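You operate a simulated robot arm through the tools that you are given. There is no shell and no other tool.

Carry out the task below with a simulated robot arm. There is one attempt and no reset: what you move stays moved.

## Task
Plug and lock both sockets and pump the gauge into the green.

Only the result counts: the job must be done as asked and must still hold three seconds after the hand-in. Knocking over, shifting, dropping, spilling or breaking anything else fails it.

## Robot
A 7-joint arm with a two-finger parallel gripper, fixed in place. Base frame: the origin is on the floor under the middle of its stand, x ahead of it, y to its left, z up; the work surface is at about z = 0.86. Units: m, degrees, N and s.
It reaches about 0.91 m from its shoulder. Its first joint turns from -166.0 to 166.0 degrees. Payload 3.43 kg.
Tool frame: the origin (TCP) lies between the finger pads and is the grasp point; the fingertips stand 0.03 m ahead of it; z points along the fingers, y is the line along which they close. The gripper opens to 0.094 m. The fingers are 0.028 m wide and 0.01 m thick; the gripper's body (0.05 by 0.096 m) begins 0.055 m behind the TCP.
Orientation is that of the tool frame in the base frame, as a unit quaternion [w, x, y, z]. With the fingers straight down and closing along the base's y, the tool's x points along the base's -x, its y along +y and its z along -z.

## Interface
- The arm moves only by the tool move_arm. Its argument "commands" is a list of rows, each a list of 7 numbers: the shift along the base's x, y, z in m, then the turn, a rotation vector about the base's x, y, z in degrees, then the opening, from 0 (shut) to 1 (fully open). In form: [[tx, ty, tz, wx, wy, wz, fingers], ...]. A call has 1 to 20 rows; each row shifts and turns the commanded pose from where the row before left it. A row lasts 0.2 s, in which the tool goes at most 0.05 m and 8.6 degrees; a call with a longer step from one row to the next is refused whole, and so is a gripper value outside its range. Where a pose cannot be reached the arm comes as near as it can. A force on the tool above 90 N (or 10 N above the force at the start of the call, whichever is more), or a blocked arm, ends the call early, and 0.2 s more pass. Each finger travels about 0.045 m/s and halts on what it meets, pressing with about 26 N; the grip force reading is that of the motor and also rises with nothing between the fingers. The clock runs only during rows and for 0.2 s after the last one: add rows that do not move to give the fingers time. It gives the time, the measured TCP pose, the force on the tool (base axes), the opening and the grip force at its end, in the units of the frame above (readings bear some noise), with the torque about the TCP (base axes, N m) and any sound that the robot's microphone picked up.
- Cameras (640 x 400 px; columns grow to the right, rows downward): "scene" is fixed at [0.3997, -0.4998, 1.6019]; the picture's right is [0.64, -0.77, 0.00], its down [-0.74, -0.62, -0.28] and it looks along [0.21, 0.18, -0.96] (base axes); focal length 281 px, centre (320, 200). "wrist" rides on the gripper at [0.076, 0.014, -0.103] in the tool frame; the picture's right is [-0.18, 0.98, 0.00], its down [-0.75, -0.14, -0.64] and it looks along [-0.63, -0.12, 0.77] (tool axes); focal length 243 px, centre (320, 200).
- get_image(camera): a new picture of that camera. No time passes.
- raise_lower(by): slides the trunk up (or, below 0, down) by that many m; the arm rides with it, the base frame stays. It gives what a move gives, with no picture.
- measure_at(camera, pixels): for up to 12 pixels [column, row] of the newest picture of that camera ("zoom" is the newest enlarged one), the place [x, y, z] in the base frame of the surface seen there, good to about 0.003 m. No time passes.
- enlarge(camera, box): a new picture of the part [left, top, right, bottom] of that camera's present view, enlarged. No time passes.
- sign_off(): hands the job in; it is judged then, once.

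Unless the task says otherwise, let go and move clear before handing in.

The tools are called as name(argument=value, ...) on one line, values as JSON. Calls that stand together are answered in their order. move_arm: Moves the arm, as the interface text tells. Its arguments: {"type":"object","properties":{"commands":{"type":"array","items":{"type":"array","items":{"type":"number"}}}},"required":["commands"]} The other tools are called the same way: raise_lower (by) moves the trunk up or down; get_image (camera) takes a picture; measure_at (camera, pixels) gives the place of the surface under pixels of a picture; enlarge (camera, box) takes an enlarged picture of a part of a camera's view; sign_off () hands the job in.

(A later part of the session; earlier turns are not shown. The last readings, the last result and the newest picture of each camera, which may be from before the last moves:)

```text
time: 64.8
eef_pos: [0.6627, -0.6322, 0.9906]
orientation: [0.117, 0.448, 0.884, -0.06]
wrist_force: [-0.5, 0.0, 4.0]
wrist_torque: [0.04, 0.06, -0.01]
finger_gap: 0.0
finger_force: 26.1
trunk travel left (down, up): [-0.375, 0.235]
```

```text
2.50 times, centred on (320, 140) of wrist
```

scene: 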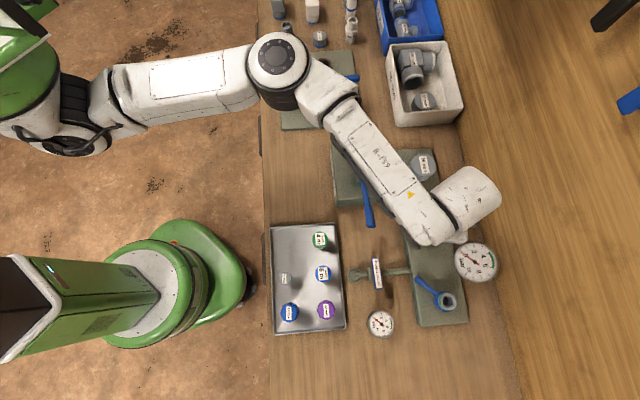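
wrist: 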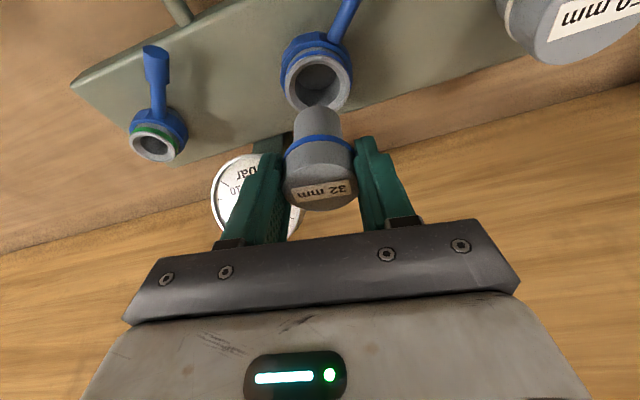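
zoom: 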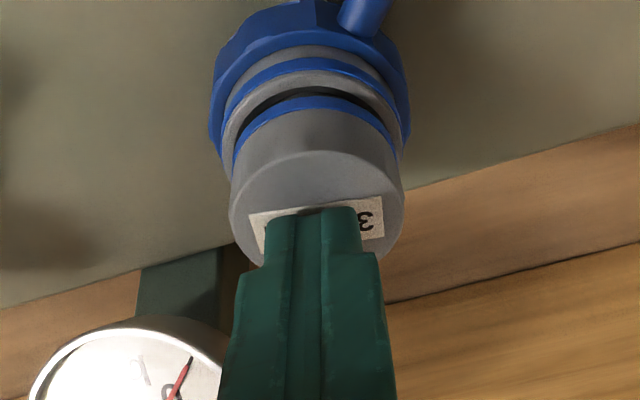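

Contact is made near the cap's centre (4 N). I'll press down in small steps.

move_arm(commands=[[0, 0, -0.002, 0, 0, 0, 0.0], [0, 0, -0.002, 0, 0, 0, 0.0], [0, 0, -0.002, 0, 0, 0, 0.0], [0, 0, 0, 0, 0, 0, 0.0]])

enlarge(camera="wrist", box=[220, 60, 420, 220])

```text
time: 65.8
eef_pos: [0.6621, -0.6349, 0.9898]
orientation: [0.121, 0.449, 0.883, -0.061]
wrist_force: [-2.8, 9.2, 47.1]
wrist_torque: [0.52, 0.22, 0.0]
finger_gap: 0.0
finger_force: 26.1
trunk travel left (down, up): [-0.375, 0.235]
```

```text
2.50 times, centred on (320, 140) of wrist
```

zoom: 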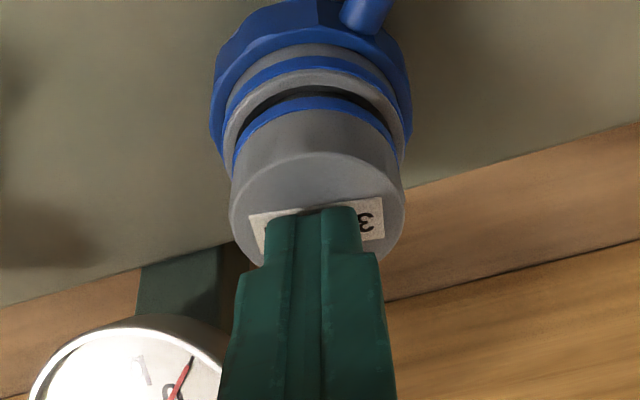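

Force rose to 47 N without motion, so it may be seated or may need a firmer push. I'll press slightly harder (under 90 N) to find out.

move_arm(commands=[[0, 0, -0.002, 0, 0, 0, 0.0], [0, 0, -0.002, 0, 0, 0, 0.0], [0, 0, 0, 0, 0, 0, 0.0]])

enlarge(camera="wrist", box=[220, 60, 420, 220])

```text
time: 66.7
eef_pos: [0.6614, -0.6334, 0.989]
orientation: [0.122, 0.448, 0.883, -0.063]
wrist_force: [-3.0, 13.4, 63.5]
wrist_torque: [0.71, 0.33, 0.02]
finger_gap: 0.0002
finger_force: 26.5
trunk travel left (down, up): [-0.375, 0.235]
```

```text
2.50 times, centred on (320, 140) of wrist
```

zoom: 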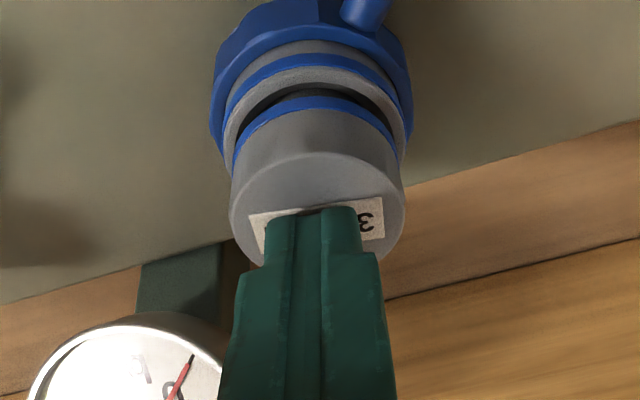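

No further motion at 63 N: the neck (33 mm) has bottomed on the socket floor (≈0.904), so plug 32 is seated. I'll back off upward, then turn the hand about its own axis by 180° so the camera side stays clear of the pump handle when I work lever A.

move_arm(commands=[[0, 0, 0.012, 0, 0, 0, 0.0], [0, 0, 0.02, 0, 0, 0, 0.0], [0, 0, 0.04, 0, 0, 0, 0.0], [0, 0, 0.04, 0, 0, 0, 0.0], [0, 0, 0, 0, 0, 0, 0.0]])

get_image(camera="scene")

get_image(camera="wrist")

```text
time: 67.8
eef_pos: [0.6596, -0.6353, 1.091]
orientation: [0.116, 0.449, 0.884, -0.059]
wrist_force: [0.4, 0.0, -0.4]
wrist_torque: [-0.03, 0.03, 0.0]
finger_gap: 0.0002
finger_force: 25.9
trunk travel left (down, up): [-0.375, 0.235]
```

```text
taken
```

scene: 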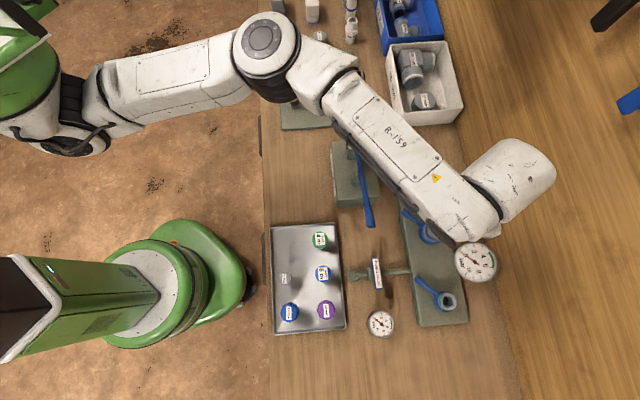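

```text
taken
```

wrist: 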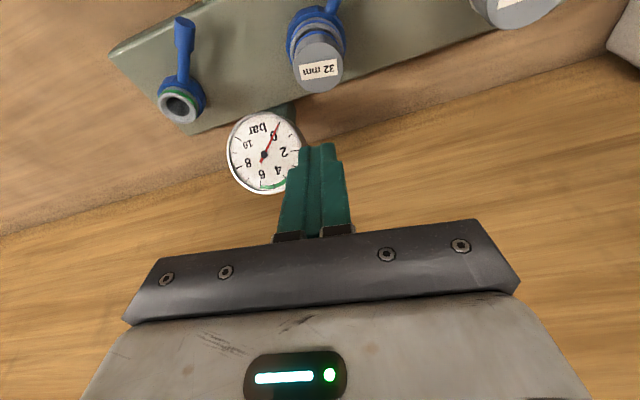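

I'll instead fetch the 20 mm plug first while the hand has this working orientation. Moving up and over to the 20 mm plug near (0.352, −0.4315).

move_arm(commands=[[0, 0, 0.04, 0, 0, 0, 0.0], [0, 0, 0.04, 0, 0, 0, 0.1], [-0.038, 0.0252, 0, 0, 0, 0, 0.2], [-0.038, 0.0252, 0, 0, 0, 0, 0.3], [-0.038, 0.0252, 0, 0, 0, 0, 0.4], [-0.038, 0.0252, 0, 0, 0, 0, 0.55], [-0.038, 0.0252, 0, 0, 0, 0, 0.55], [-0.038, 0.0252, 0, 0, 0, 0, 0.55], [-0.038, 0.0252, 0, 0, 0, 0, 0.55], [-0.038, 0.0252, 0, 0, 0, 0, 0.55], [0, 0, 0, 0, 0, 0, 0.55]])

get_image(camera="wrist")

get_image(camera="scene")

```text
time: 70.2
eef_pos: [0.36, -0.4282, 1.1727]
orientation: [0.116, 0.448, 0.884, -0.06]
wrist_force: [0.0, 0.5, 0.5]
wrist_torque: [-0.03, -0.01, -0.01]
finger_gap: 0.0517
finger_force: 0.1
trunk travel left (down, up): [-0.375, 0.235]
```

```text
taken
```

wrist: 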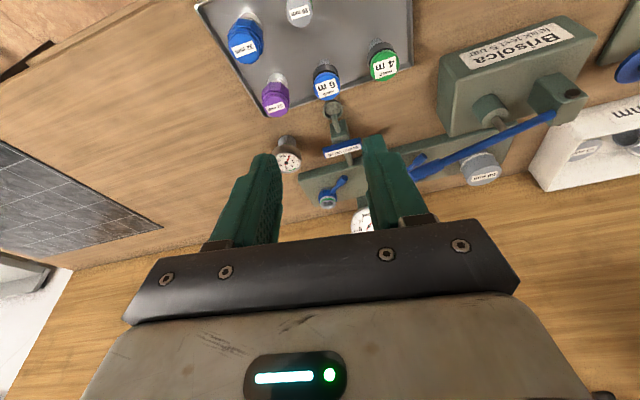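

```text
taken
```

scene: 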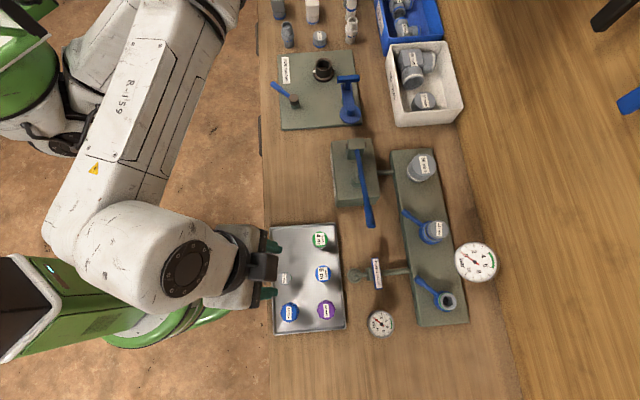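

The plug in socket A is visible at (433, 230). Before descending I'll check the height of the green object near the arm at (90, 290) and measure the 20 mm plug.

measure_at(camera="scene", pixels=[[30, 300], [60, 330], [120, 345], [205, 308], [60, 255], [285, 279], [281, 279], [289, 279], [170, 270], [250, 265]])

move_arm(commands=[[-0.004, -0.002, -0.04, 0, 0, 0, 0.55], [0, 0, -0.04, 0, 0, 0, 0.55], [0, 0, -0.04, 0, 0, 0, 0.55], [0, 0, -0.04, 0, 0, 0, 0.55], [0, 0, 0, 0, 0, 0, 0.55]])

get_image(camera="wrist")

```text
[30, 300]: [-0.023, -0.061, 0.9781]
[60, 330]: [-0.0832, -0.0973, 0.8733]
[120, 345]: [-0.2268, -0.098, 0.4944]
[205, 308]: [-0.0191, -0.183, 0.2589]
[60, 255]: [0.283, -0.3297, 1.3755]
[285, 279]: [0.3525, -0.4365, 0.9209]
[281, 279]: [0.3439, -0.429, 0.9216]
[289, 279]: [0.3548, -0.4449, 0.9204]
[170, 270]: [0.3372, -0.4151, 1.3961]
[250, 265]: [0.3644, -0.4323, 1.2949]
```

```text
time: 71.5
eef_pos: [0.3532, -0.4365, 1.0095]
orientation: [0.117, 0.448, 0.884, -0.059]
wrist_force: [0.9, 0.1, 0.3]
wrist_torque: [-0.02, 0.02, -0.01]
finger_gap: 0.0518
finger_force: 0.1
trunk travel left (down, up): [-0.375, 0.235]
```

```text
taken
```

wrist: 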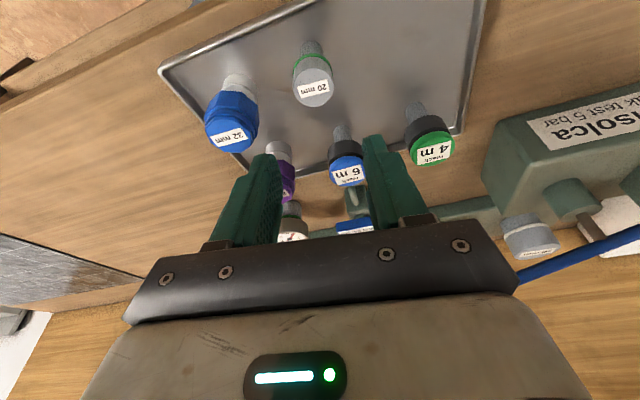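

enlarge(camera="wrist", box=[265, 30, 365, 130])

measure_at(camera="zoom", pixels=[[235, 240], [385, 240], [310, 180], [310, 290], [255, 200], [365, 200], [255, 275], [365, 275], [310, 150], [310, 125], [310, 100], [310, 75]])

```text
4.00 times, centred on (315, 80) of wrist
```

zoom: 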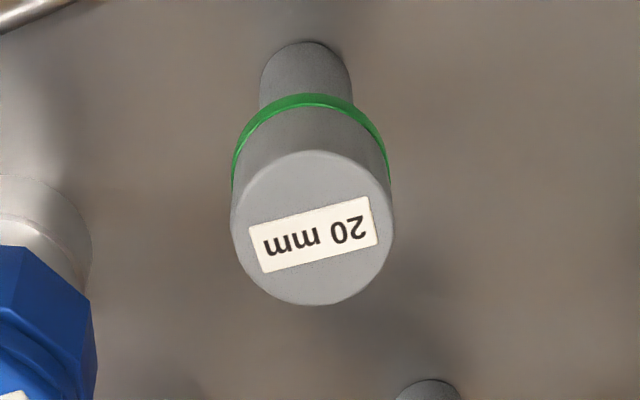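

```text
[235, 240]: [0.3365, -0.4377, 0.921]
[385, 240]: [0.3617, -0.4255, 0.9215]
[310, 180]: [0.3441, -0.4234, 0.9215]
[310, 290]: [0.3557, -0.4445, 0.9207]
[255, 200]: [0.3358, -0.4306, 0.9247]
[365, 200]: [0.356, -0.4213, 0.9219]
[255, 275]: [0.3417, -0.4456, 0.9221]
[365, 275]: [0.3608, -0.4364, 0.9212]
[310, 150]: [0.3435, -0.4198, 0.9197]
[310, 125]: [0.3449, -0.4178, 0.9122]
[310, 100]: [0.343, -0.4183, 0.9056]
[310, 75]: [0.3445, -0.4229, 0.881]
```

The 20 mm plug's top centre is (0.349, −0.433, 0.9215), Ø ≈ 0.030, cap bottom ≈ 0.900. I'll align over it and descend to z ≈ 0.945 first.

move_arm(commands=[[-0.0058, 0.0057, 0, 0, 0, 0, 0.5], [0, 0, -0.03, 0, 0, 0, 0.5], [0, 0, -0.03, 0, 0, 0, 0.5], [0, 0, 0, 0, 0, 0, 0.5], [0, 0, 0, 0, 0, 0, 0.5]])

enlarge(camera="wrist", box=[240, 70, 400, 220])

```text
time: 72.7
eef_pos: [0.3462, -0.4273, 0.951]
orientation: [0.117, 0.448, 0.884, -0.059]
wrist_force: [0.0, 0.1, 0.0]
wrist_torque: [0.01, -0.02, 0.0]
finger_gap: 0.0471
finger_force: 0.0
trunk travel left (down, up): [-0.375, 0.235]
```

```text
2.67 times, centred on (320, 145) of wrist
```

zoom: 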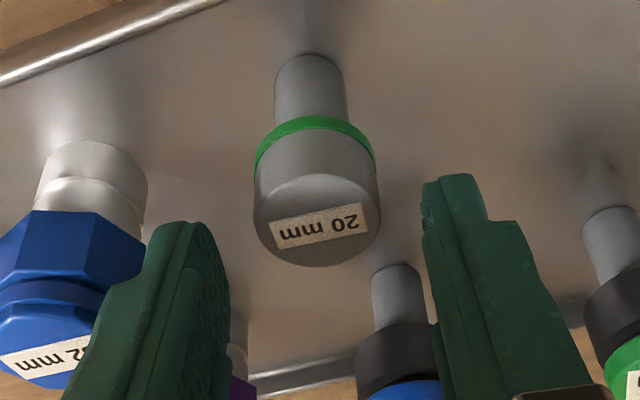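

The plug is centred between the fingers. I'll nudge 1.5 mm outward and go down to z ≈ 0.921, then look before closing.

move_arm(commands=[[0.0009, -0.0012, 0, 0, 0, 0, 0.5], [0, 0, -0.015, 0, 0, 0, 0.5], [0, 0, -0.013, 0, 0, 0, 0.5], [0, 0, 0, 0, 0, 0, 0.5]])

enlarge(camera="wrist", box=[240, 70, 400, 220])

```text
time: 73.7
eef_pos: [0.3493, -0.4283, 0.9234]
orientation: [0.117, 0.448, 0.884, -0.059]
wrist_force: [0.5, 0.5, 1.2]
wrist_torque: [0.0, 0.0, -0.02]
finger_gap: 0.0468
finger_force: 0.0
trunk travel left (down, up): [-0.375, 0.235]
```

```text
2.67 times, centred on (320, 145) of wrist
```

zoom: 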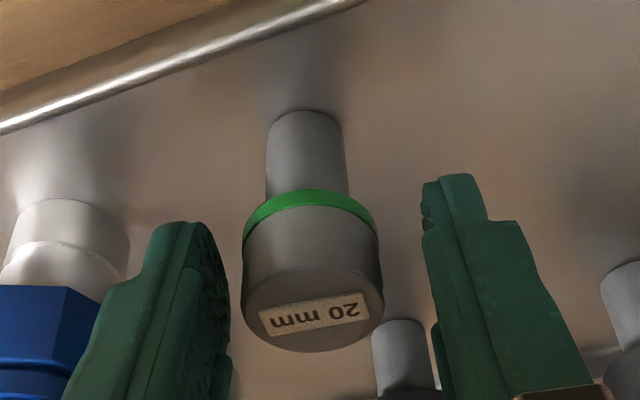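

move_arm(commands=[[-0.0016, -0.0012, -0.001, 0, 0, 0, 0.5], [0, 0, 0, 0, 0, 0, 0.5], [0, 0, 0, 0, 0, 0, 0.3], [0, 0, 0, 0, 0, 0, 0.1], [0, 0, 0, 0, 0, 0, 0.0], [0, 0, 0, 0, 0, 0, 0.0]])

enlarge(camera="wrist", box=[240, 70, 400, 220])

```text
time: 75.0
eef_pos: [0.3482, -0.43, 0.9218]
orientation: [0.117, 0.449, 0.884, -0.059]
wrist_force: [-0.7, -1.0, -0.3]
wrist_torque: [0.01, 0.01, 0.03]
finger_gap: 0.0289
finger_force: 26.0
trunk travel left (down, up): [-0.375, 0.235]
```

```text
2.67 times, centred on (320, 145) of wrist
```

zoom: 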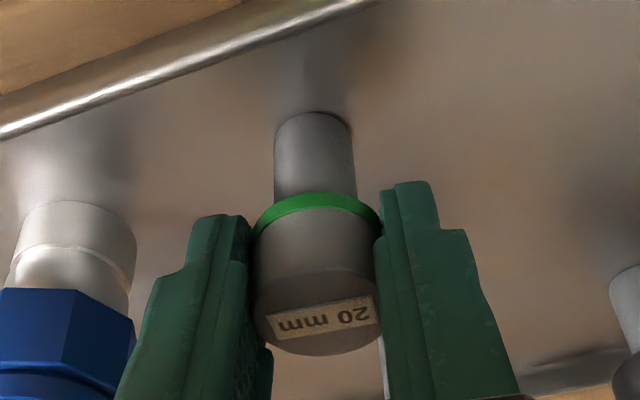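

The 20 mm cap is gripped (gap 0.029, 26 N). I'll lift slowly and verify.

move_arm(commands=[[0, 0, 0.006, 0, 0, 0, 0.0], [0, 0, 0.01, 0, 0, 0, 0.0], [0, 0, 0.012, 0, 0, 0, 0.0], [0, 0, 0.02, 0, 0, 0, 0.0], [0, 0, 0.03, 0, 0, 0, 0.0]])

enlarge(camera="wrist", box=[240, 70, 400, 220])

```text
time: 76.2
eef_pos: [0.3483, -0.4295, 1.002]
orientation: [0.116, 0.449, 0.884, -0.059]
wrist_force: [0.8, -0.7, -1.2]
wrist_torque: [0.01, -0.03, -0.02]
finger_gap: 0.0287
finger_force: 26.1
trunk travel left (down, up): [-0.375, 0.235]
```

```text
2.67 times, centred on (320, 145) of wrist
```

zoom: 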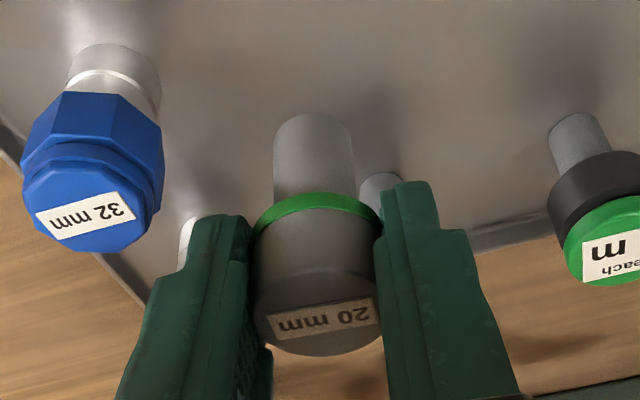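

The plug is held securely. I'll go up and travel to just short of socket B.

move_arm(commands=[[0, 0, 0.04, 0, 0, 0, 0.0], [0, 0, 0.04, 0, 0, 0, 0.0], [0, 0, 0.03, 0, 0, 0, 0.0], [0.0215, -0.0335, 0, 0, 0, 0, 0.0], [0.0215, -0.0335, 0, 0, 0, 0, 0.0], [0.0215, -0.0335, 0, 0, 0, 0, 0.0], [0.0215, -0.0335, 0, 0, 0, 0, 0.0], [0.0215, -0.0335, 0, 0, 0, 0, 0.0], [0.0215, -0.0335, 0, 0, 0, 0, 0.0], [0.0215, -0.0335, 0, 0, 0, 0, 0.0], [0.0215, -0.0335, 0, 0, 0, 0, 0.0]])

get_image(camera="wrist")

get_image(camera="scene")

```text
time: 78.7
eef_pos: [0.5188, -0.7013, 1.1117]
orientation: [0.116, 0.449, 0.884, -0.059]
wrist_force: [1.0, -0.7, 0.0]
wrist_torque: [-0.02, 0.02, 0.0]
finger_gap: 0.0286
finger_force: 26.5
trunk travel left (down, up): [-0.375, 0.235]
```

```text
taken
```

wrist: 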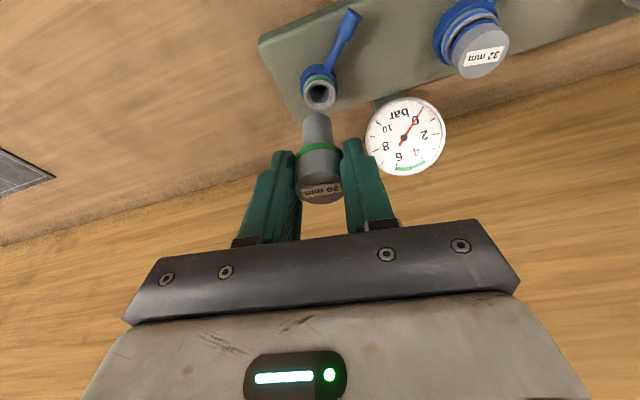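

```text
taken
```

scene: 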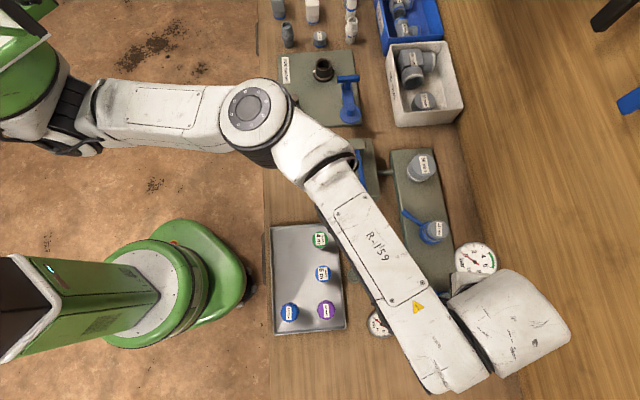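

Socket B is visible at wrist (318, 92) and the elbow has margin. I'll move the remaining distance and lower to z ≈ 1.03.

move_arm(commands=[[0.015, -0.02, 0, 0, 0, 0, 0.0], [0.0155, -0.0215, 0, 0, 0, 0, 0.0], [0, 0, -0.03, 0, 0, 0, 0.0], [0, 0, -0.03, 0, 0, 0, 0.0], [0, 0, -0.02, 0, 0, 0, 0.0], [0, 0, 0, 0, 0, 0, 0.0], [0, 0, 0, 0, 0, 0, 0.0]])

get_image(camera="wrist")

enlarge(camera="wrist", box=[260, 20, 380, 130])

```text
time: 80.2
eef_pos: [0.5378, -0.7257, 1.0306]
orientation: [0.117, 0.448, 0.884, -0.059]
wrist_force: [0.2, -0.8, 0.9]
wrist_torque: [0.0, 0.02, 0.01]
finger_gap: 0.0283
finger_force: 25.9
out of reach, approached as far as the arm can: row 2
trunk travel left (down, up): [-0.375, 0.235]
```

```text
taken
```

wrist: 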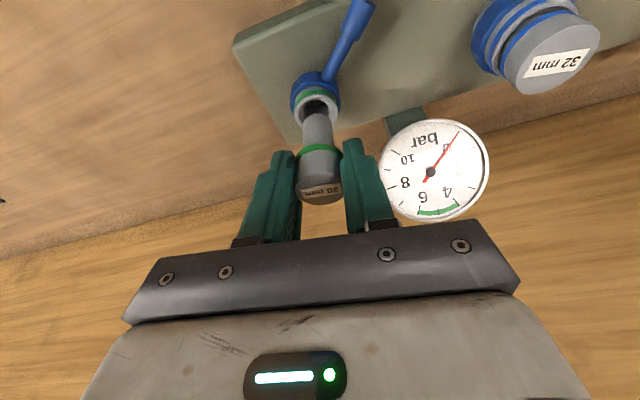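

```text
3.64 times, centred on (320, 75) of wrist
```

zoom: 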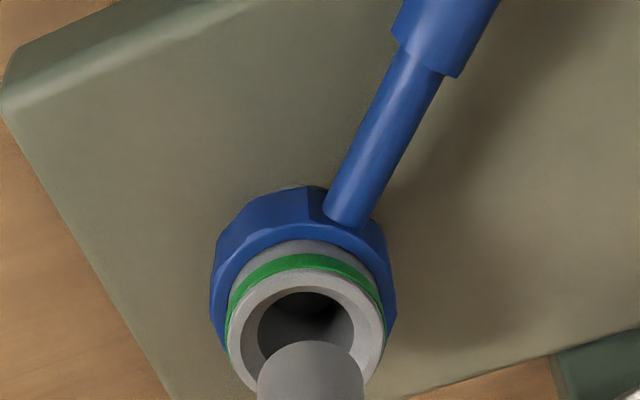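

Row 2 was out of reach at that height, leaving the neck ~2 cm short of B. I'll look at the arm's posture to see whether it is stretch or a wrist limit.

get_image(camera="scene")

```text
taken
```

scene: 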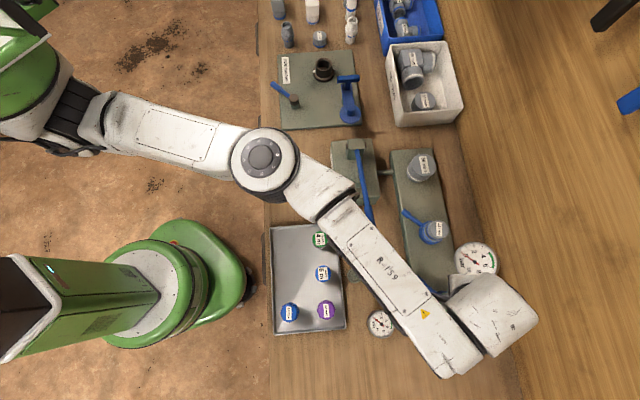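

The elbow is nearly at full stretch. Going lower helps, and a few extra degrees of tilt will give the rest (the bore is loose enough for a slightly tilted start). I'll tilt 4° more, lower to z ≈ 1.0, and step outward carefully.

move_arm(commands=[[0, 0, -0.01, -3.24, -2.36, 0, 0.0], [0, 0, -0.02, 0, 0, 0, 0.0], [0.002, -0.005, 0, 0, 0, 0, 0.0], [0.003, -0.005, 0, 0, 0, 0, 0.0], [0, 0, 0, 0, 0, 0, 0.0]])

enlarge(camera="wrist", box=[260, 40, 380, 150])

```text
time: 81.5
eef_pos: [0.5449, -0.7372, 1.002]
orientation: [0.148, 0.446, 0.88, -0.075]
wrist_force: [0.1, -0.1, 0.1]
wrist_torque: [-0.04, -0.02, 0.05]
finger_gap: 0.0284
finger_force: 26.1
trunk travel left (down, up): [-0.375, 0.235]
```

```text
3.64 times, centred on (320, 95) of wrist
```

zoom: 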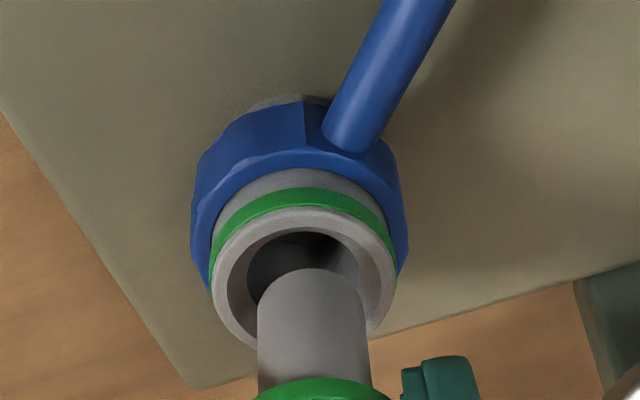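

No flags at tilt 19°. The neck end needs about 7.5 mm more outward and 2 mm along −tool-y. I'll shift, lower a little, and re-check.

move_arm(commands=[[0, 0, -0.005, 0, 0, 0, 0.0], [0.0014, -0.0037, 0, 0, 0, 0, 0.0], [0.0014, -0.0036, -0.002, 0, 0, 0, 0.0], [0, 0, 0, 0, 0, 0, 0.0], [0, 0, 0, 0, 0, 0, 0.0]])

enlarge(camera="wrist", box=[260, 40, 380, 150])

```text
time: 82.7
eef_pos: [0.5475, -0.7436, 0.9939]
orientation: [0.148, 0.446, 0.88, -0.075]
wrist_force: [-0.2, -0.1, -0.1]
wrist_torque: [0.03, 0.0, 0.04]
finger_gap: 0.0289
finger_force: 26.1
trunk travel left (down, up): [-0.375, 0.235]
```

```text
3.64 times, centred on (320, 95) of wrist
```

zoom: 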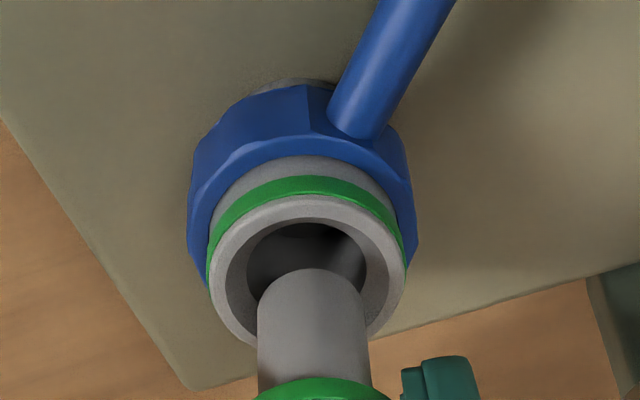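

Aligned now within ~1 mm in both directions, no flags. I'll lower the neck end into the bore in small steps.

move_arm(commands=[[-0.0004, 0.0006, -0.004, 0, 0, 0, 0.0], [0, 0, -0.004, 0, 0, 0, 0.0], [0, 0, -0.004, 0, 0, 0, 0.0], [0, 0, 0, 0, 0, 0, 0.0]])

enlarge(camera="wrist", box=[260, 40, 380, 150])

```text
time: 83.7
eef_pos: [0.5475, -0.7416, 0.9815]
orientation: [0.147, 0.447, 0.879, -0.075]
wrist_force: [0.1, 0.0, 0.6]
wrist_torque: [-0.03, 0.01, 0.03]
finger_gap: 0.0284
finger_force: 26.6
trunk travel left (down, up): [-0.375, 0.235]
```

```text
3.64 times, centred on (320, 95) of wrist
```

zoom: 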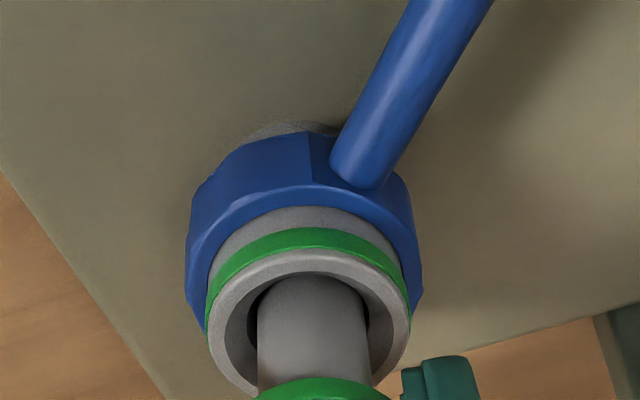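

The neck end is in the bore with no contact force. Continuing down gently.

move_arm(commands=[[0, 0, -0.004, 0, 0, 0, 0.0], [0, 0, -0.004, 0, 0, 0, 0.0], [0, 0, -0.003, 0, 0, 0, 0.0], [0, 0, 0, 0, 0, 0, 0.0]])

enlarge(camera="wrist", box=[240, 60, 400, 220])

```text
time: 84.7
eef_pos: [0.5475, -0.7423, 0.9705]
orientation: [0.147, 0.446, 0.88, -0.074]
wrist_force: [0.6, 0.3, -0.4]
wrist_torque: [-0.01, -0.02, 0.02]
finger_gap: 0.0285
finger_force: 26.2
trunk travel left (down, up): [-0.375, 0.235]
```

```text
2.50 times, centred on (320, 140) of wrist
```

zoom: 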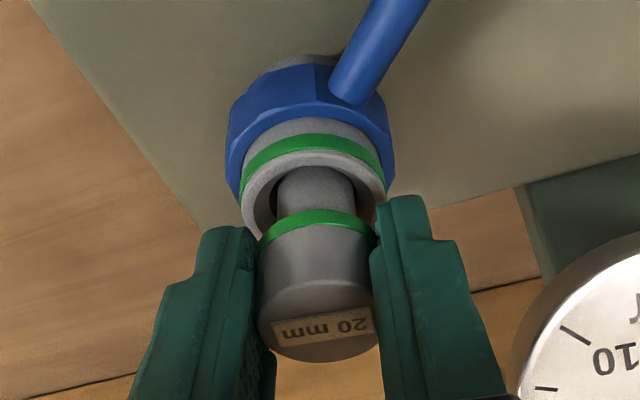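

The neck is ~17 mm in with no force. I'll open the fingers, let it drop, and raise the hand slightly to look.

move_arm(commands=[[0, 0, 0, 0, 0, 0, 0.4], [0, 0, 0, 0, 0, 0, 0.5], [0, 0, 0, 0, 0, 0, 0.5], [0, 0, 0.02, 0, 0, 0, 0.5], [0, 0, 0.025, 0, 0, 0, 0.5], [0, 0, 0, 0, 0, 0, 0.5]])

get_image(camera="wrist")

enlarge(camera="wrist", box=[240, 40, 400, 200])

```text
time: 86.0
eef_pos: [0.5479, -0.7411, 1.0153]
orientation: [0.147, 0.446, 0.88, -0.075]
wrist_force: [-0.2, -1.2, -0.2]
wrist_torque: [-0.02, -0.01, -0.01]
finger_gap: 0.047
finger_force: 0.1
trunk travel left (down, up): [-0.375, 0.235]
```

```text
taken
```

wrist: 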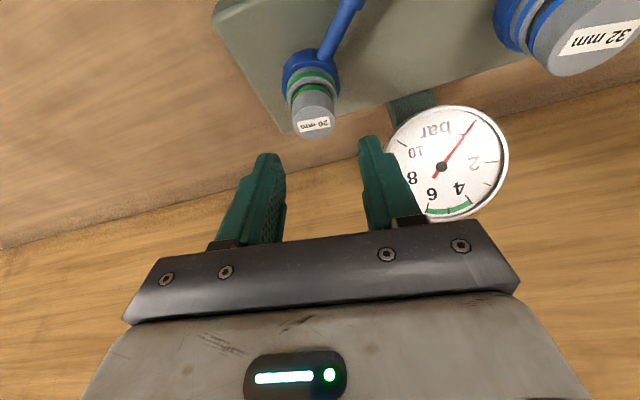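

```text
2.50 times, centred on (320, 120) of wrist
```

zoom: 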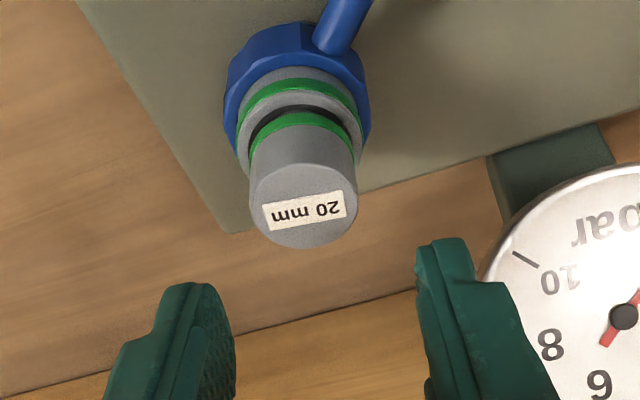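

The 20 mm plug dropped in. I'll measure its cap top height and level.

measure_at(camera="zoom", pixels=[[303, 175], [303, 240], [258, 205], [350, 200], [270, 180], [338, 178], [303, 150], [303, 118], [300, 100], [260, 140], [300, 88], [330, 25]])

```text
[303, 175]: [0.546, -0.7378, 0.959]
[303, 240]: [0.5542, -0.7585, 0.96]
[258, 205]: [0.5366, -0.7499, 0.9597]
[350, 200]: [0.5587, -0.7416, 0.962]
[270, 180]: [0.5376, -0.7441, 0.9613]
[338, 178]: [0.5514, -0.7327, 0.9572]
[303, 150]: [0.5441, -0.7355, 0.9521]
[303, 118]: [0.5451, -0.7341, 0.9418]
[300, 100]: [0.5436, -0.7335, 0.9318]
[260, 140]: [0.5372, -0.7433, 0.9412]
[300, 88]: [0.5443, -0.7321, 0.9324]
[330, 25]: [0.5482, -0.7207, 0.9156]
```

The cap top is level at z ≈ 0.960, the same seat height as plug A. I'll close the fingers and give it a light press to confirm it is bottomed.

move_arm(commands=[[0, 0, 0.005, 0, 0, 0, 0.2], [0, 0, 0, 0, 0, 0, 0.0], [0.0, -0.0035, 0, 0, 0, 0, 0.0], [0, 0, -0.012, 0, 0, 0, 0.0], [0, 0, -0.01, 0, 0, 0, 0.0], [0, 0, -0.004, 0, 0, 0, 0.0], [0, 0, 0, 0, 0, 0, 0.0]])

enlarge(camera="wrist", box=[240, 60, 400, 220])

```text
time: 87.7
eef_pos: [0.5468, -0.7447, 0.9952]
orientation: [0.147, 0.447, 0.879, -0.075]
wrist_force: [0.1, 1.4, 0.0]
wrist_torque: [-0.05, -0.03, 0.03]
finger_gap: 0.0002
finger_force: 26.0
trunk travel left (down, up): [-0.375, 0.235]
```

```text
2.50 times, centred on (320, 140) of wrist
```

zoom: 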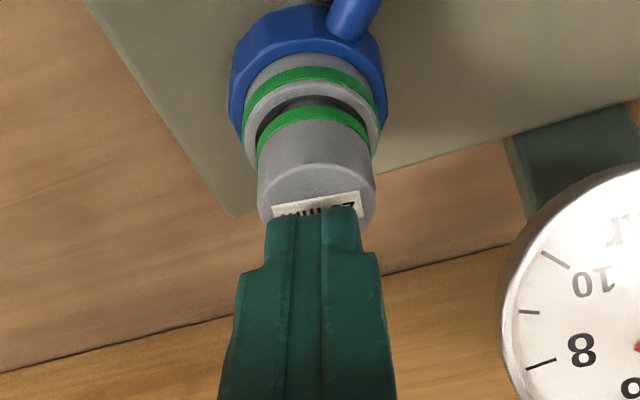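

move_arm(commands=[[0, 0, -0.003, 0, 0, 0, 0.0], [0, 0, -0.003, 0, 0, 0, 0.0], [0, 0, -0.003, 0, 0, 0, 0.0], [0, 0, 0, 0, 0, 0, 0.0]])

enlarge(camera="wrist", box=[240, 60, 400, 220])

```text
time: 88.7
eef_pos: [0.5476, -0.7459, 0.9899]
orientation: [0.149, 0.446, 0.879, -0.076]
wrist_force: [-3.0, 4.5, 26.6]
wrist_torque: [0.21, 0.13, -0.02]
finger_gap: 0.0
finger_force: 25.6
trunk travel left (down, up): [-0.375, 0.235]
```

```text
2.50 times, centred on (320, 140) of wrist
```

zoom: 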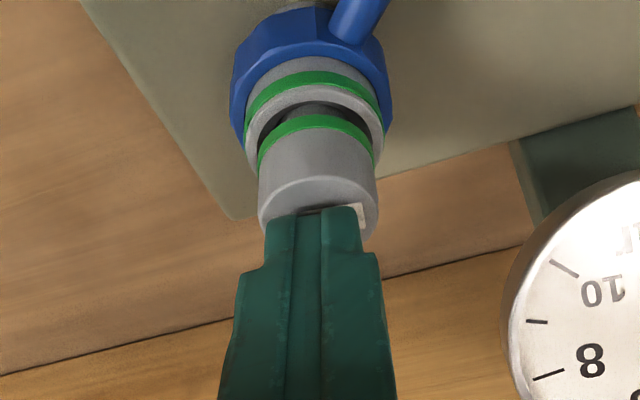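

move_arm(commands=[[0, 0, -0.003, 0, 0, 0, 0.0], [0, 0, -0.002, 0, 0, 0, 0.0], [0, 0, 0, 0, 0, 0, 0.0]])

get_image(camera="scene")

```text
time: 89.5
eef_pos: [0.5484, -0.7465, 0.989]
orientation: [0.151, 0.446, 0.879, -0.077]
wrist_force: [-4.9, 6.3, 49.7]
wrist_torque: [0.29, 0.23, 0.02]
finger_gap: 0.0004
finger_force: 26.1
trunk travel left (down, up): [-0.375, 0.235]
```

```text
taken
```

scene: 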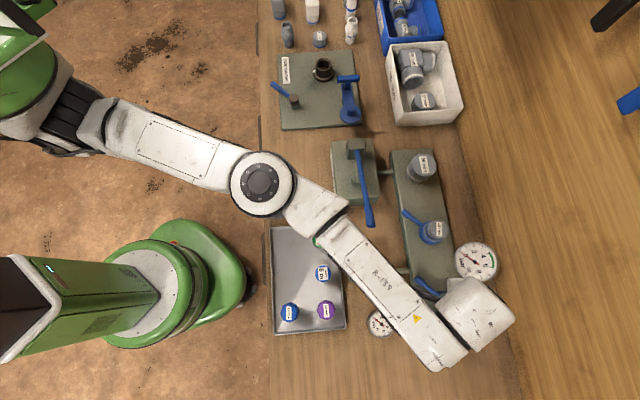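

Both plugs are seated (no motion at ~50 N). Next is lever B: I'll rise, open the fingers, and position to straddle the lever's knob near (0.552, −0.680).

move_arm(commands=[[0, 0, 0.015, 0, 0, 0, 0.0], [0, 0, 0.03, 0, 0, 0, 0.2], [0, 0.02, 0.01, 0, 0, 0, 0.4], [0, 0.025, 0, 0, 0, 0, 0.6], [0, 0.025, 0, 0, 0, 0, 0.64], [0, 0, -0.03, 0, 0, 0, 0.64], [0, 0, 0, 0, 0, 0, 0.64]])

get_image(camera="wrist")

get_image(camera="scene")

```text
time: 91.0
eef_pos: [0.5491, -0.676, 1.0063]
orientation: [0.147, 0.445, 0.88, -0.075]
wrist_force: [-0.6, 0.1, 0.4]
wrist_torque: [0.0, 0.01, -0.01]
finger_gap: 0.06
finger_force: 0.1
trunk travel left (down, up): [-0.375, 0.235]
```

```text
taken
```

wrist: 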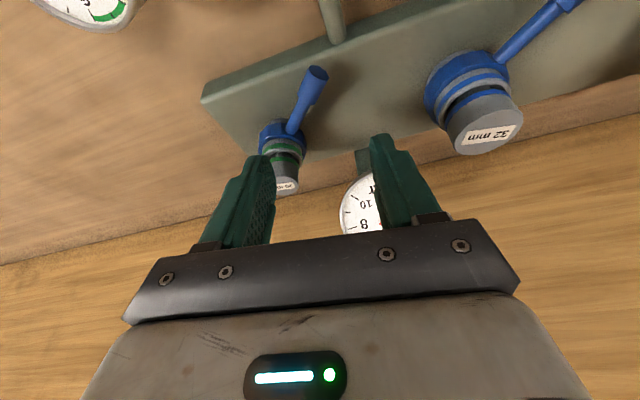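

```text
taken
```

scene: 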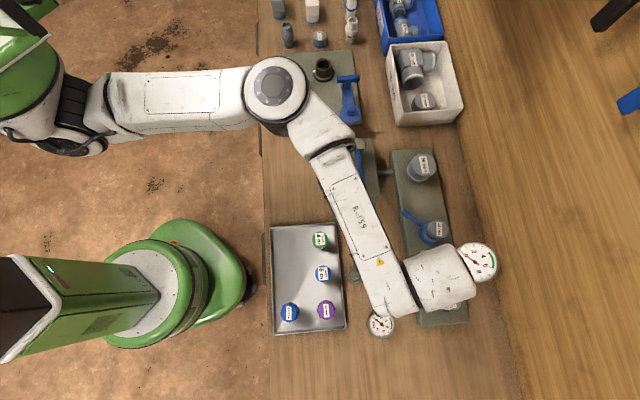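

enlarge(camera="wrist", box=[240, 50, 360, 200])

measure_at(camera="wrist", pixels=[[316, 73], [310, 88], [304, 102], [297, 118], [292, 128], [326, 40], [345, 100]])

```text
2.67 times, centred on (300, 125) of wrist
```

zoom: 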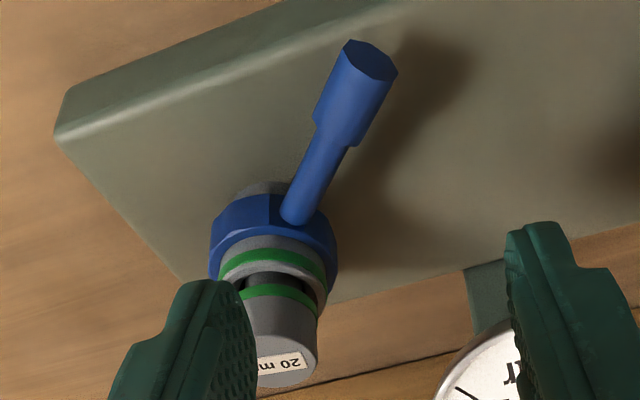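

```text
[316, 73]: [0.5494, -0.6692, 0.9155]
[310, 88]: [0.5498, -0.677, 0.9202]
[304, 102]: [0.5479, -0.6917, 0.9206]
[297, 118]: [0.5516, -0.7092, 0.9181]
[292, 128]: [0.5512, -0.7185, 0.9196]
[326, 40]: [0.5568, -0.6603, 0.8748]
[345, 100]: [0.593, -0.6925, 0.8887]
```

Lever B lies along x ≈ 0.550 with its knob at y ≈ −0.69…−0.668, z ≈ 0.912. I'll lower the open fingers astride it.

move_arm(commands=[[-0.002, 0, -0.02, 0, 0, 0, 0.64], [0, 0, -0.02, 0, 0, 0, 0.64], [0, 0, -0.018, 0, 0, 0, 0.64], [0, 0, -0.012, 0, 0, 0, 0.64], [0, 0, 0, 0, 0, 0, 0.64]])

get_image(camera="wrist")

```text
time: 92.2
eef_pos: [0.5453, -0.673, 0.9343]
orientation: [0.147, 0.446, 0.88, -0.075]
wrist_force: [0.5, -0.9, -0.8]
wrist_torque: [0.0, -0.03, 0.0]
finger_gap: 0.06
finger_force: 0.1
trunk travel left (down, up): [-0.375, 0.235]
```

```text
taken
```

wrist: 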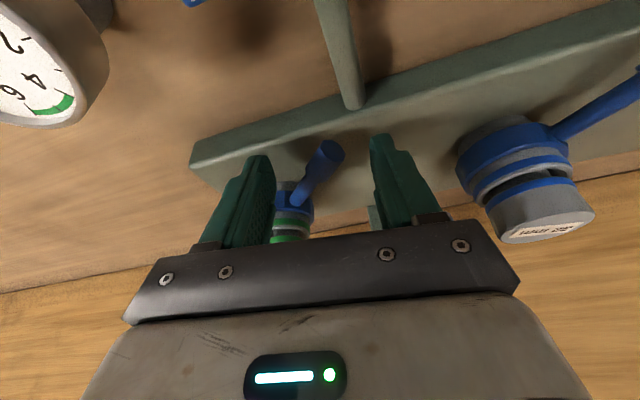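

The knob (325, 160) sits between the fingers. I'll test the turning direction gently: first toward +x (clockwise from above).

move_arm(commands=[[0.005, 0, 0, 0, 0, 0, 0.64], [0.005, 0, 0, 0, 0, 0, 0.64], [0.005, 0, 0, 0, 0, 0, 0.64], [0, 0, 0, 0, 0, 0, 0.64]])

get_image(camera="wrist")

```text
time: 93.2
eef_pos: [0.5584, -0.6756, 0.9347]
orientation: [0.147, 0.447, 0.879, -0.075]
wrist_force: [-4.9, 2.2, 1.5]
wrist_torque: [-0.01, 0.15, -0.21]
finger_gap: 0.0618
finger_force: 1.3
trunk travel left (down, up): [-0.375, 0.235]
```

```text
taken
```

wrist: 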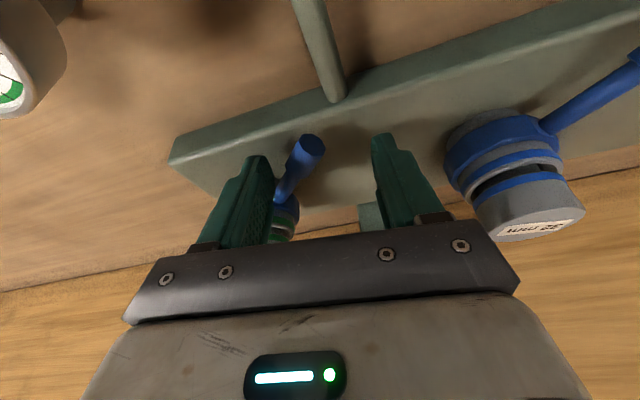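

The left finger is touching the lever (≈5 N). I'll push a few mm more to see whether it turns or stops.

move_arm(commands=[[0.004, 0, 0, 0, 0, 0, 0.64], [0.004, 0, 0, 0, 0, 0, 0.64], [0, 0, 0, 0, 0, 0, 0.64]])

measure_at(camera="wrist", pixels=[[311, 143], [303, 165]])

get_image(camera="wrist")

```text
time: 94.0
eef_pos: [0.5627, -0.6748, 0.9331]
orientation: [0.145, 0.45, 0.878, -0.074]
wrist_force: [-30.2, 14.6, 0.0]
wrist_torque: [0.34, 0.72, -1.34]
finger_gap: 0.0691
finger_force: 7.9
trunk travel left (down, up): [-0.375, 0.235]
```

```text
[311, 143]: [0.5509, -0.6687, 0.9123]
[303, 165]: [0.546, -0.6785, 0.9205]
```

```text
taken
```

wrist: 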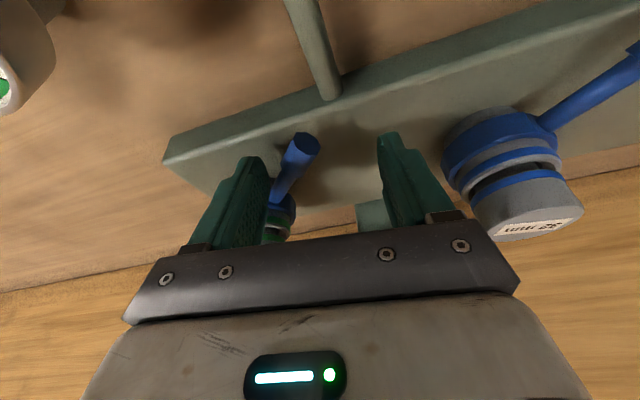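

At 30 N the lever did not move toward +x, so that side is the stop. I'll back off and push the other way (counter-clockwise, toward −x).

move_arm(commands=[[-0.01, 0, 0, 0, 0, 0, 0.64], [-0.01, 0, 0, 0, 0, 0, 0.64], [-0.008, 0, 0, 0, 0, 0, 0.64], [-0.006, 0, 0, 0, 0, 0, 0.64], [0, 0, 0, 0, 0, 0, 0.64]])

get_image(camera="wrist")

```text
time: 95.2
eef_pos: [0.5337, -0.6747, 0.9342]
orientation: [0.148, 0.445, 0.88, -0.075]
wrist_force: [-0.1, 1.1, -0.1]
wrist_torque: [0.02, 0.0, -0.02]
finger_gap: 0.0604
finger_force: 0.0
trunk travel left (down, up): [-0.375, 0.235]
```

```text
taken
```

wrist: 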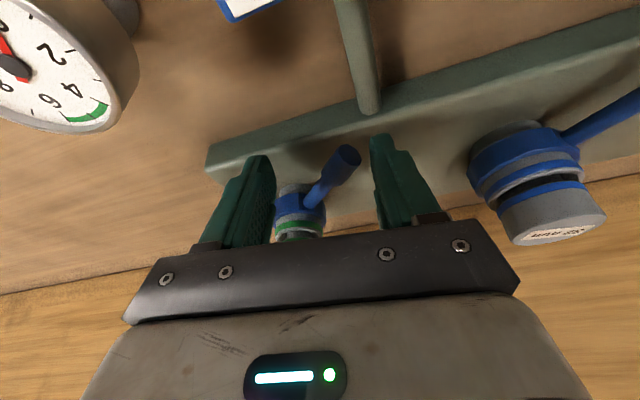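

No force yet; the other finger has not reached the lever. I'll follow an arc around socket B counter-clockwise, turning the hand along, for about 30° and watch the force.

move_arm(commands=[[-0.0094, -0.0065, 0, -0.96, 1.315, 4.73, 0.64], [-0.0104, -0.0048, 0, -0.96, 1.315, 4.73, 0.64], [-0.0094, -0.0066, 0, -0.96, 1.315, 4.73, 0.64], [0, 0, 0, 0, 0, 0, 0.64]])

get_image(camera="wrist")

get_image(camera="scene")

```text
time: 96.2
eef_pos: [0.5058, -0.6966, 0.936]
orientation: [0.135, 0.327, 0.931, -0.094]
wrist_force: [0.1, 0.1, -0.2]
wrist_torque: [-0.01, 0.02, 0.02]
finger_gap: 0.0604
finger_force: 0.1
trunk travel left (down, up): [-0.375, 0.235]
```

```text
taken
```

wrist: 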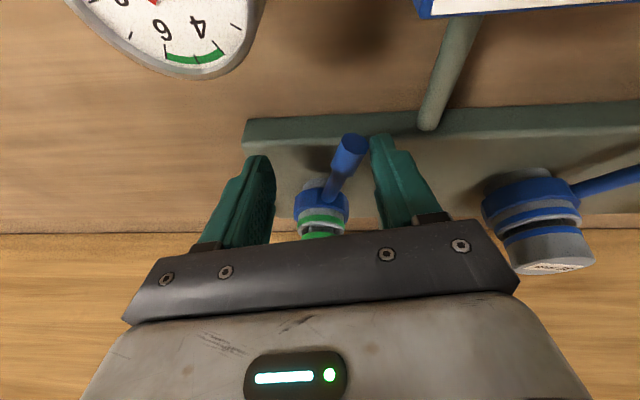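

```text
taken
```

scene: 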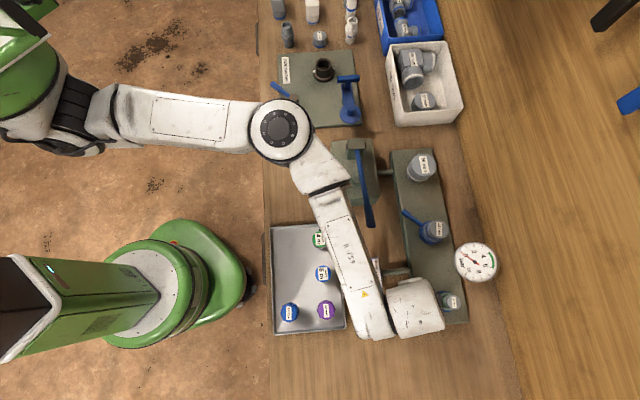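

measure_at(camera="wrist", pixels=[[355, 142], [343, 165], [334, 188], [170, 30], [200, 70], [245, 30], [320, 225], [110, 30]])

```text
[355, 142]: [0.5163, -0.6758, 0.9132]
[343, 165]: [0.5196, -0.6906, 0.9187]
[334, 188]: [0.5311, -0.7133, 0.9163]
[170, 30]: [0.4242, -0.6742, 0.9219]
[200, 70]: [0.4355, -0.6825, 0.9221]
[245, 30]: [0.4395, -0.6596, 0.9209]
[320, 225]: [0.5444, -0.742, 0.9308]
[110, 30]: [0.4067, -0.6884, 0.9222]
```

The lever has turned freely to about 115° (end at (0.516, −0.676)). Continuing the arc.

move_arm(commands=[[-0.0085, -0.006, 0, -0.96, 1.315, 4.73, 0.64], [-0.0066, -0.0094, 0, -0.96, 1.315, 4.73, 0.64], [-0.0048, -0.0104, 0, -0.96, 1.315, 4.73, 0.64], [-0.003, -0.0111, 0, -0.96, 1.315, 4.73, 0.64], [0, 0, 0, 0, 0, 0, 0.64]])

get_image(camera="wrist")

get_image(camera="scene")

```text
time: 97.5
eef_pos: [0.481, -0.7296, 0.9358]
orientation: [0.119, 0.16, 0.973, -0.116]
wrist_force: [0.4, -0.4, -0.1]
wrist_torque: [0.0, 0.0, -0.02]
finger_gap: 0.0604
finger_force: 0.0
trunk travel left (down, up): [-0.375, 0.235]
```

```text
taken
```

wrist: 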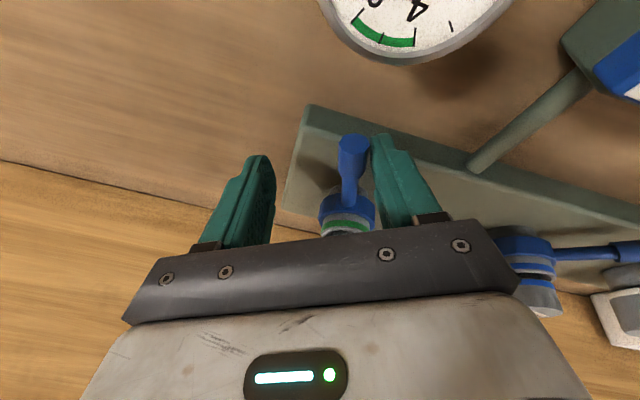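

```text
taken
```

scene: 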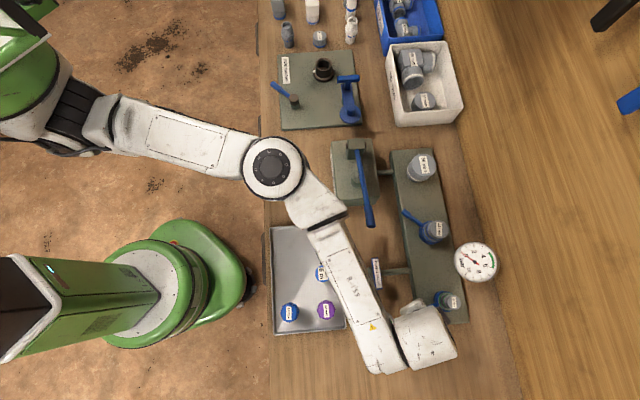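

measure_at(camera="wrist", pixels=[[353, 145], [352, 165], [348, 190], [348, 210]])

move_arm(commands=[[-0.001, -0.0115, 0, -0.96, 1.315, 4.73, 0.64], [0.001, -0.0115, 0, 0, 0, 0, 0.64], [0, 0, 0, 0, 0, 0, 0.64]])

get_image(camera="wrist")

```text
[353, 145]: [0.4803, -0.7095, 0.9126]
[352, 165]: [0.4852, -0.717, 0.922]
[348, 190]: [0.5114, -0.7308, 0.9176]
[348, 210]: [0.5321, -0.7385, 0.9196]
```

```text
time: 98.2
eef_pos: [0.4818, -0.7528, 0.9351]
orientation: [0.113, 0.118, 0.979, -0.12]
wrist_force: [0.3, 0.5, -0.2]
wrist_torque: [0.0, 0.0, 0.02]
finger_gap: 0.0605
finger_force: 0.1
trunk travel left (down, up): [-0.375, 0.235]
```

```text
taken
```

wrist: 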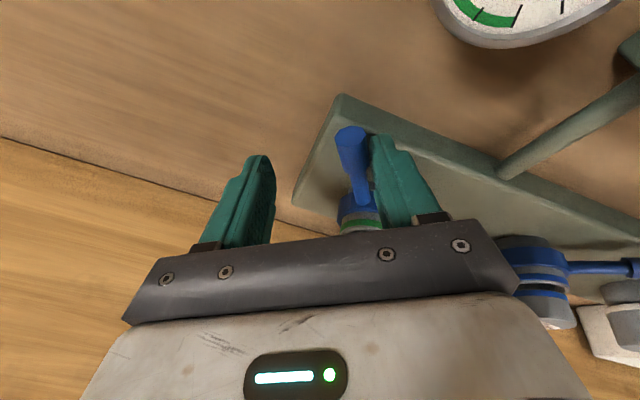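

The lever was at ~151° and still turning freely. Continuing until it reaches its stop.

measure_at(camera="wrist", pixels=[[352, 138], [352, 160], [358, 190]])

move_arm(commands=[[0.003, -0.011, 0, -0.96, 1.315, 4.73, 0.64], [0.004, -0.01, 0, 0, 0, 0, 0.64], [0, 0, 0, 0, 0, 0, 0.64]])

get_image(camera="wrist")

```text
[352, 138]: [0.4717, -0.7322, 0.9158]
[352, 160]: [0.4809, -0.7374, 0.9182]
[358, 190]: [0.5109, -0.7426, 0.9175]
```

```text
time: 99.0
eef_pos: [0.4877, -0.7571, 0.9313]
orientation: [0.108, 0.075, 0.983, -0.126]
wrist_force: [0.9, -0.2, 0.6]
wrist_torque: [-0.01, 0.01, 0.0]
finger_gap: 0.0603
finger_force: 0.0
out of reach, approached as far as the arm can: row 1
trunk travel left (down, up): [-0.375, 0.235]
```

```text
taken
```

wrist: 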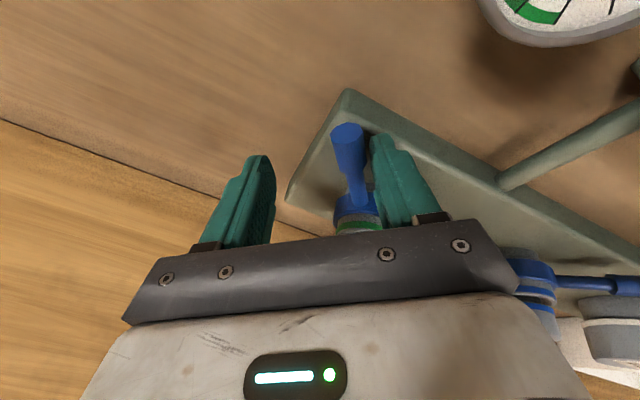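

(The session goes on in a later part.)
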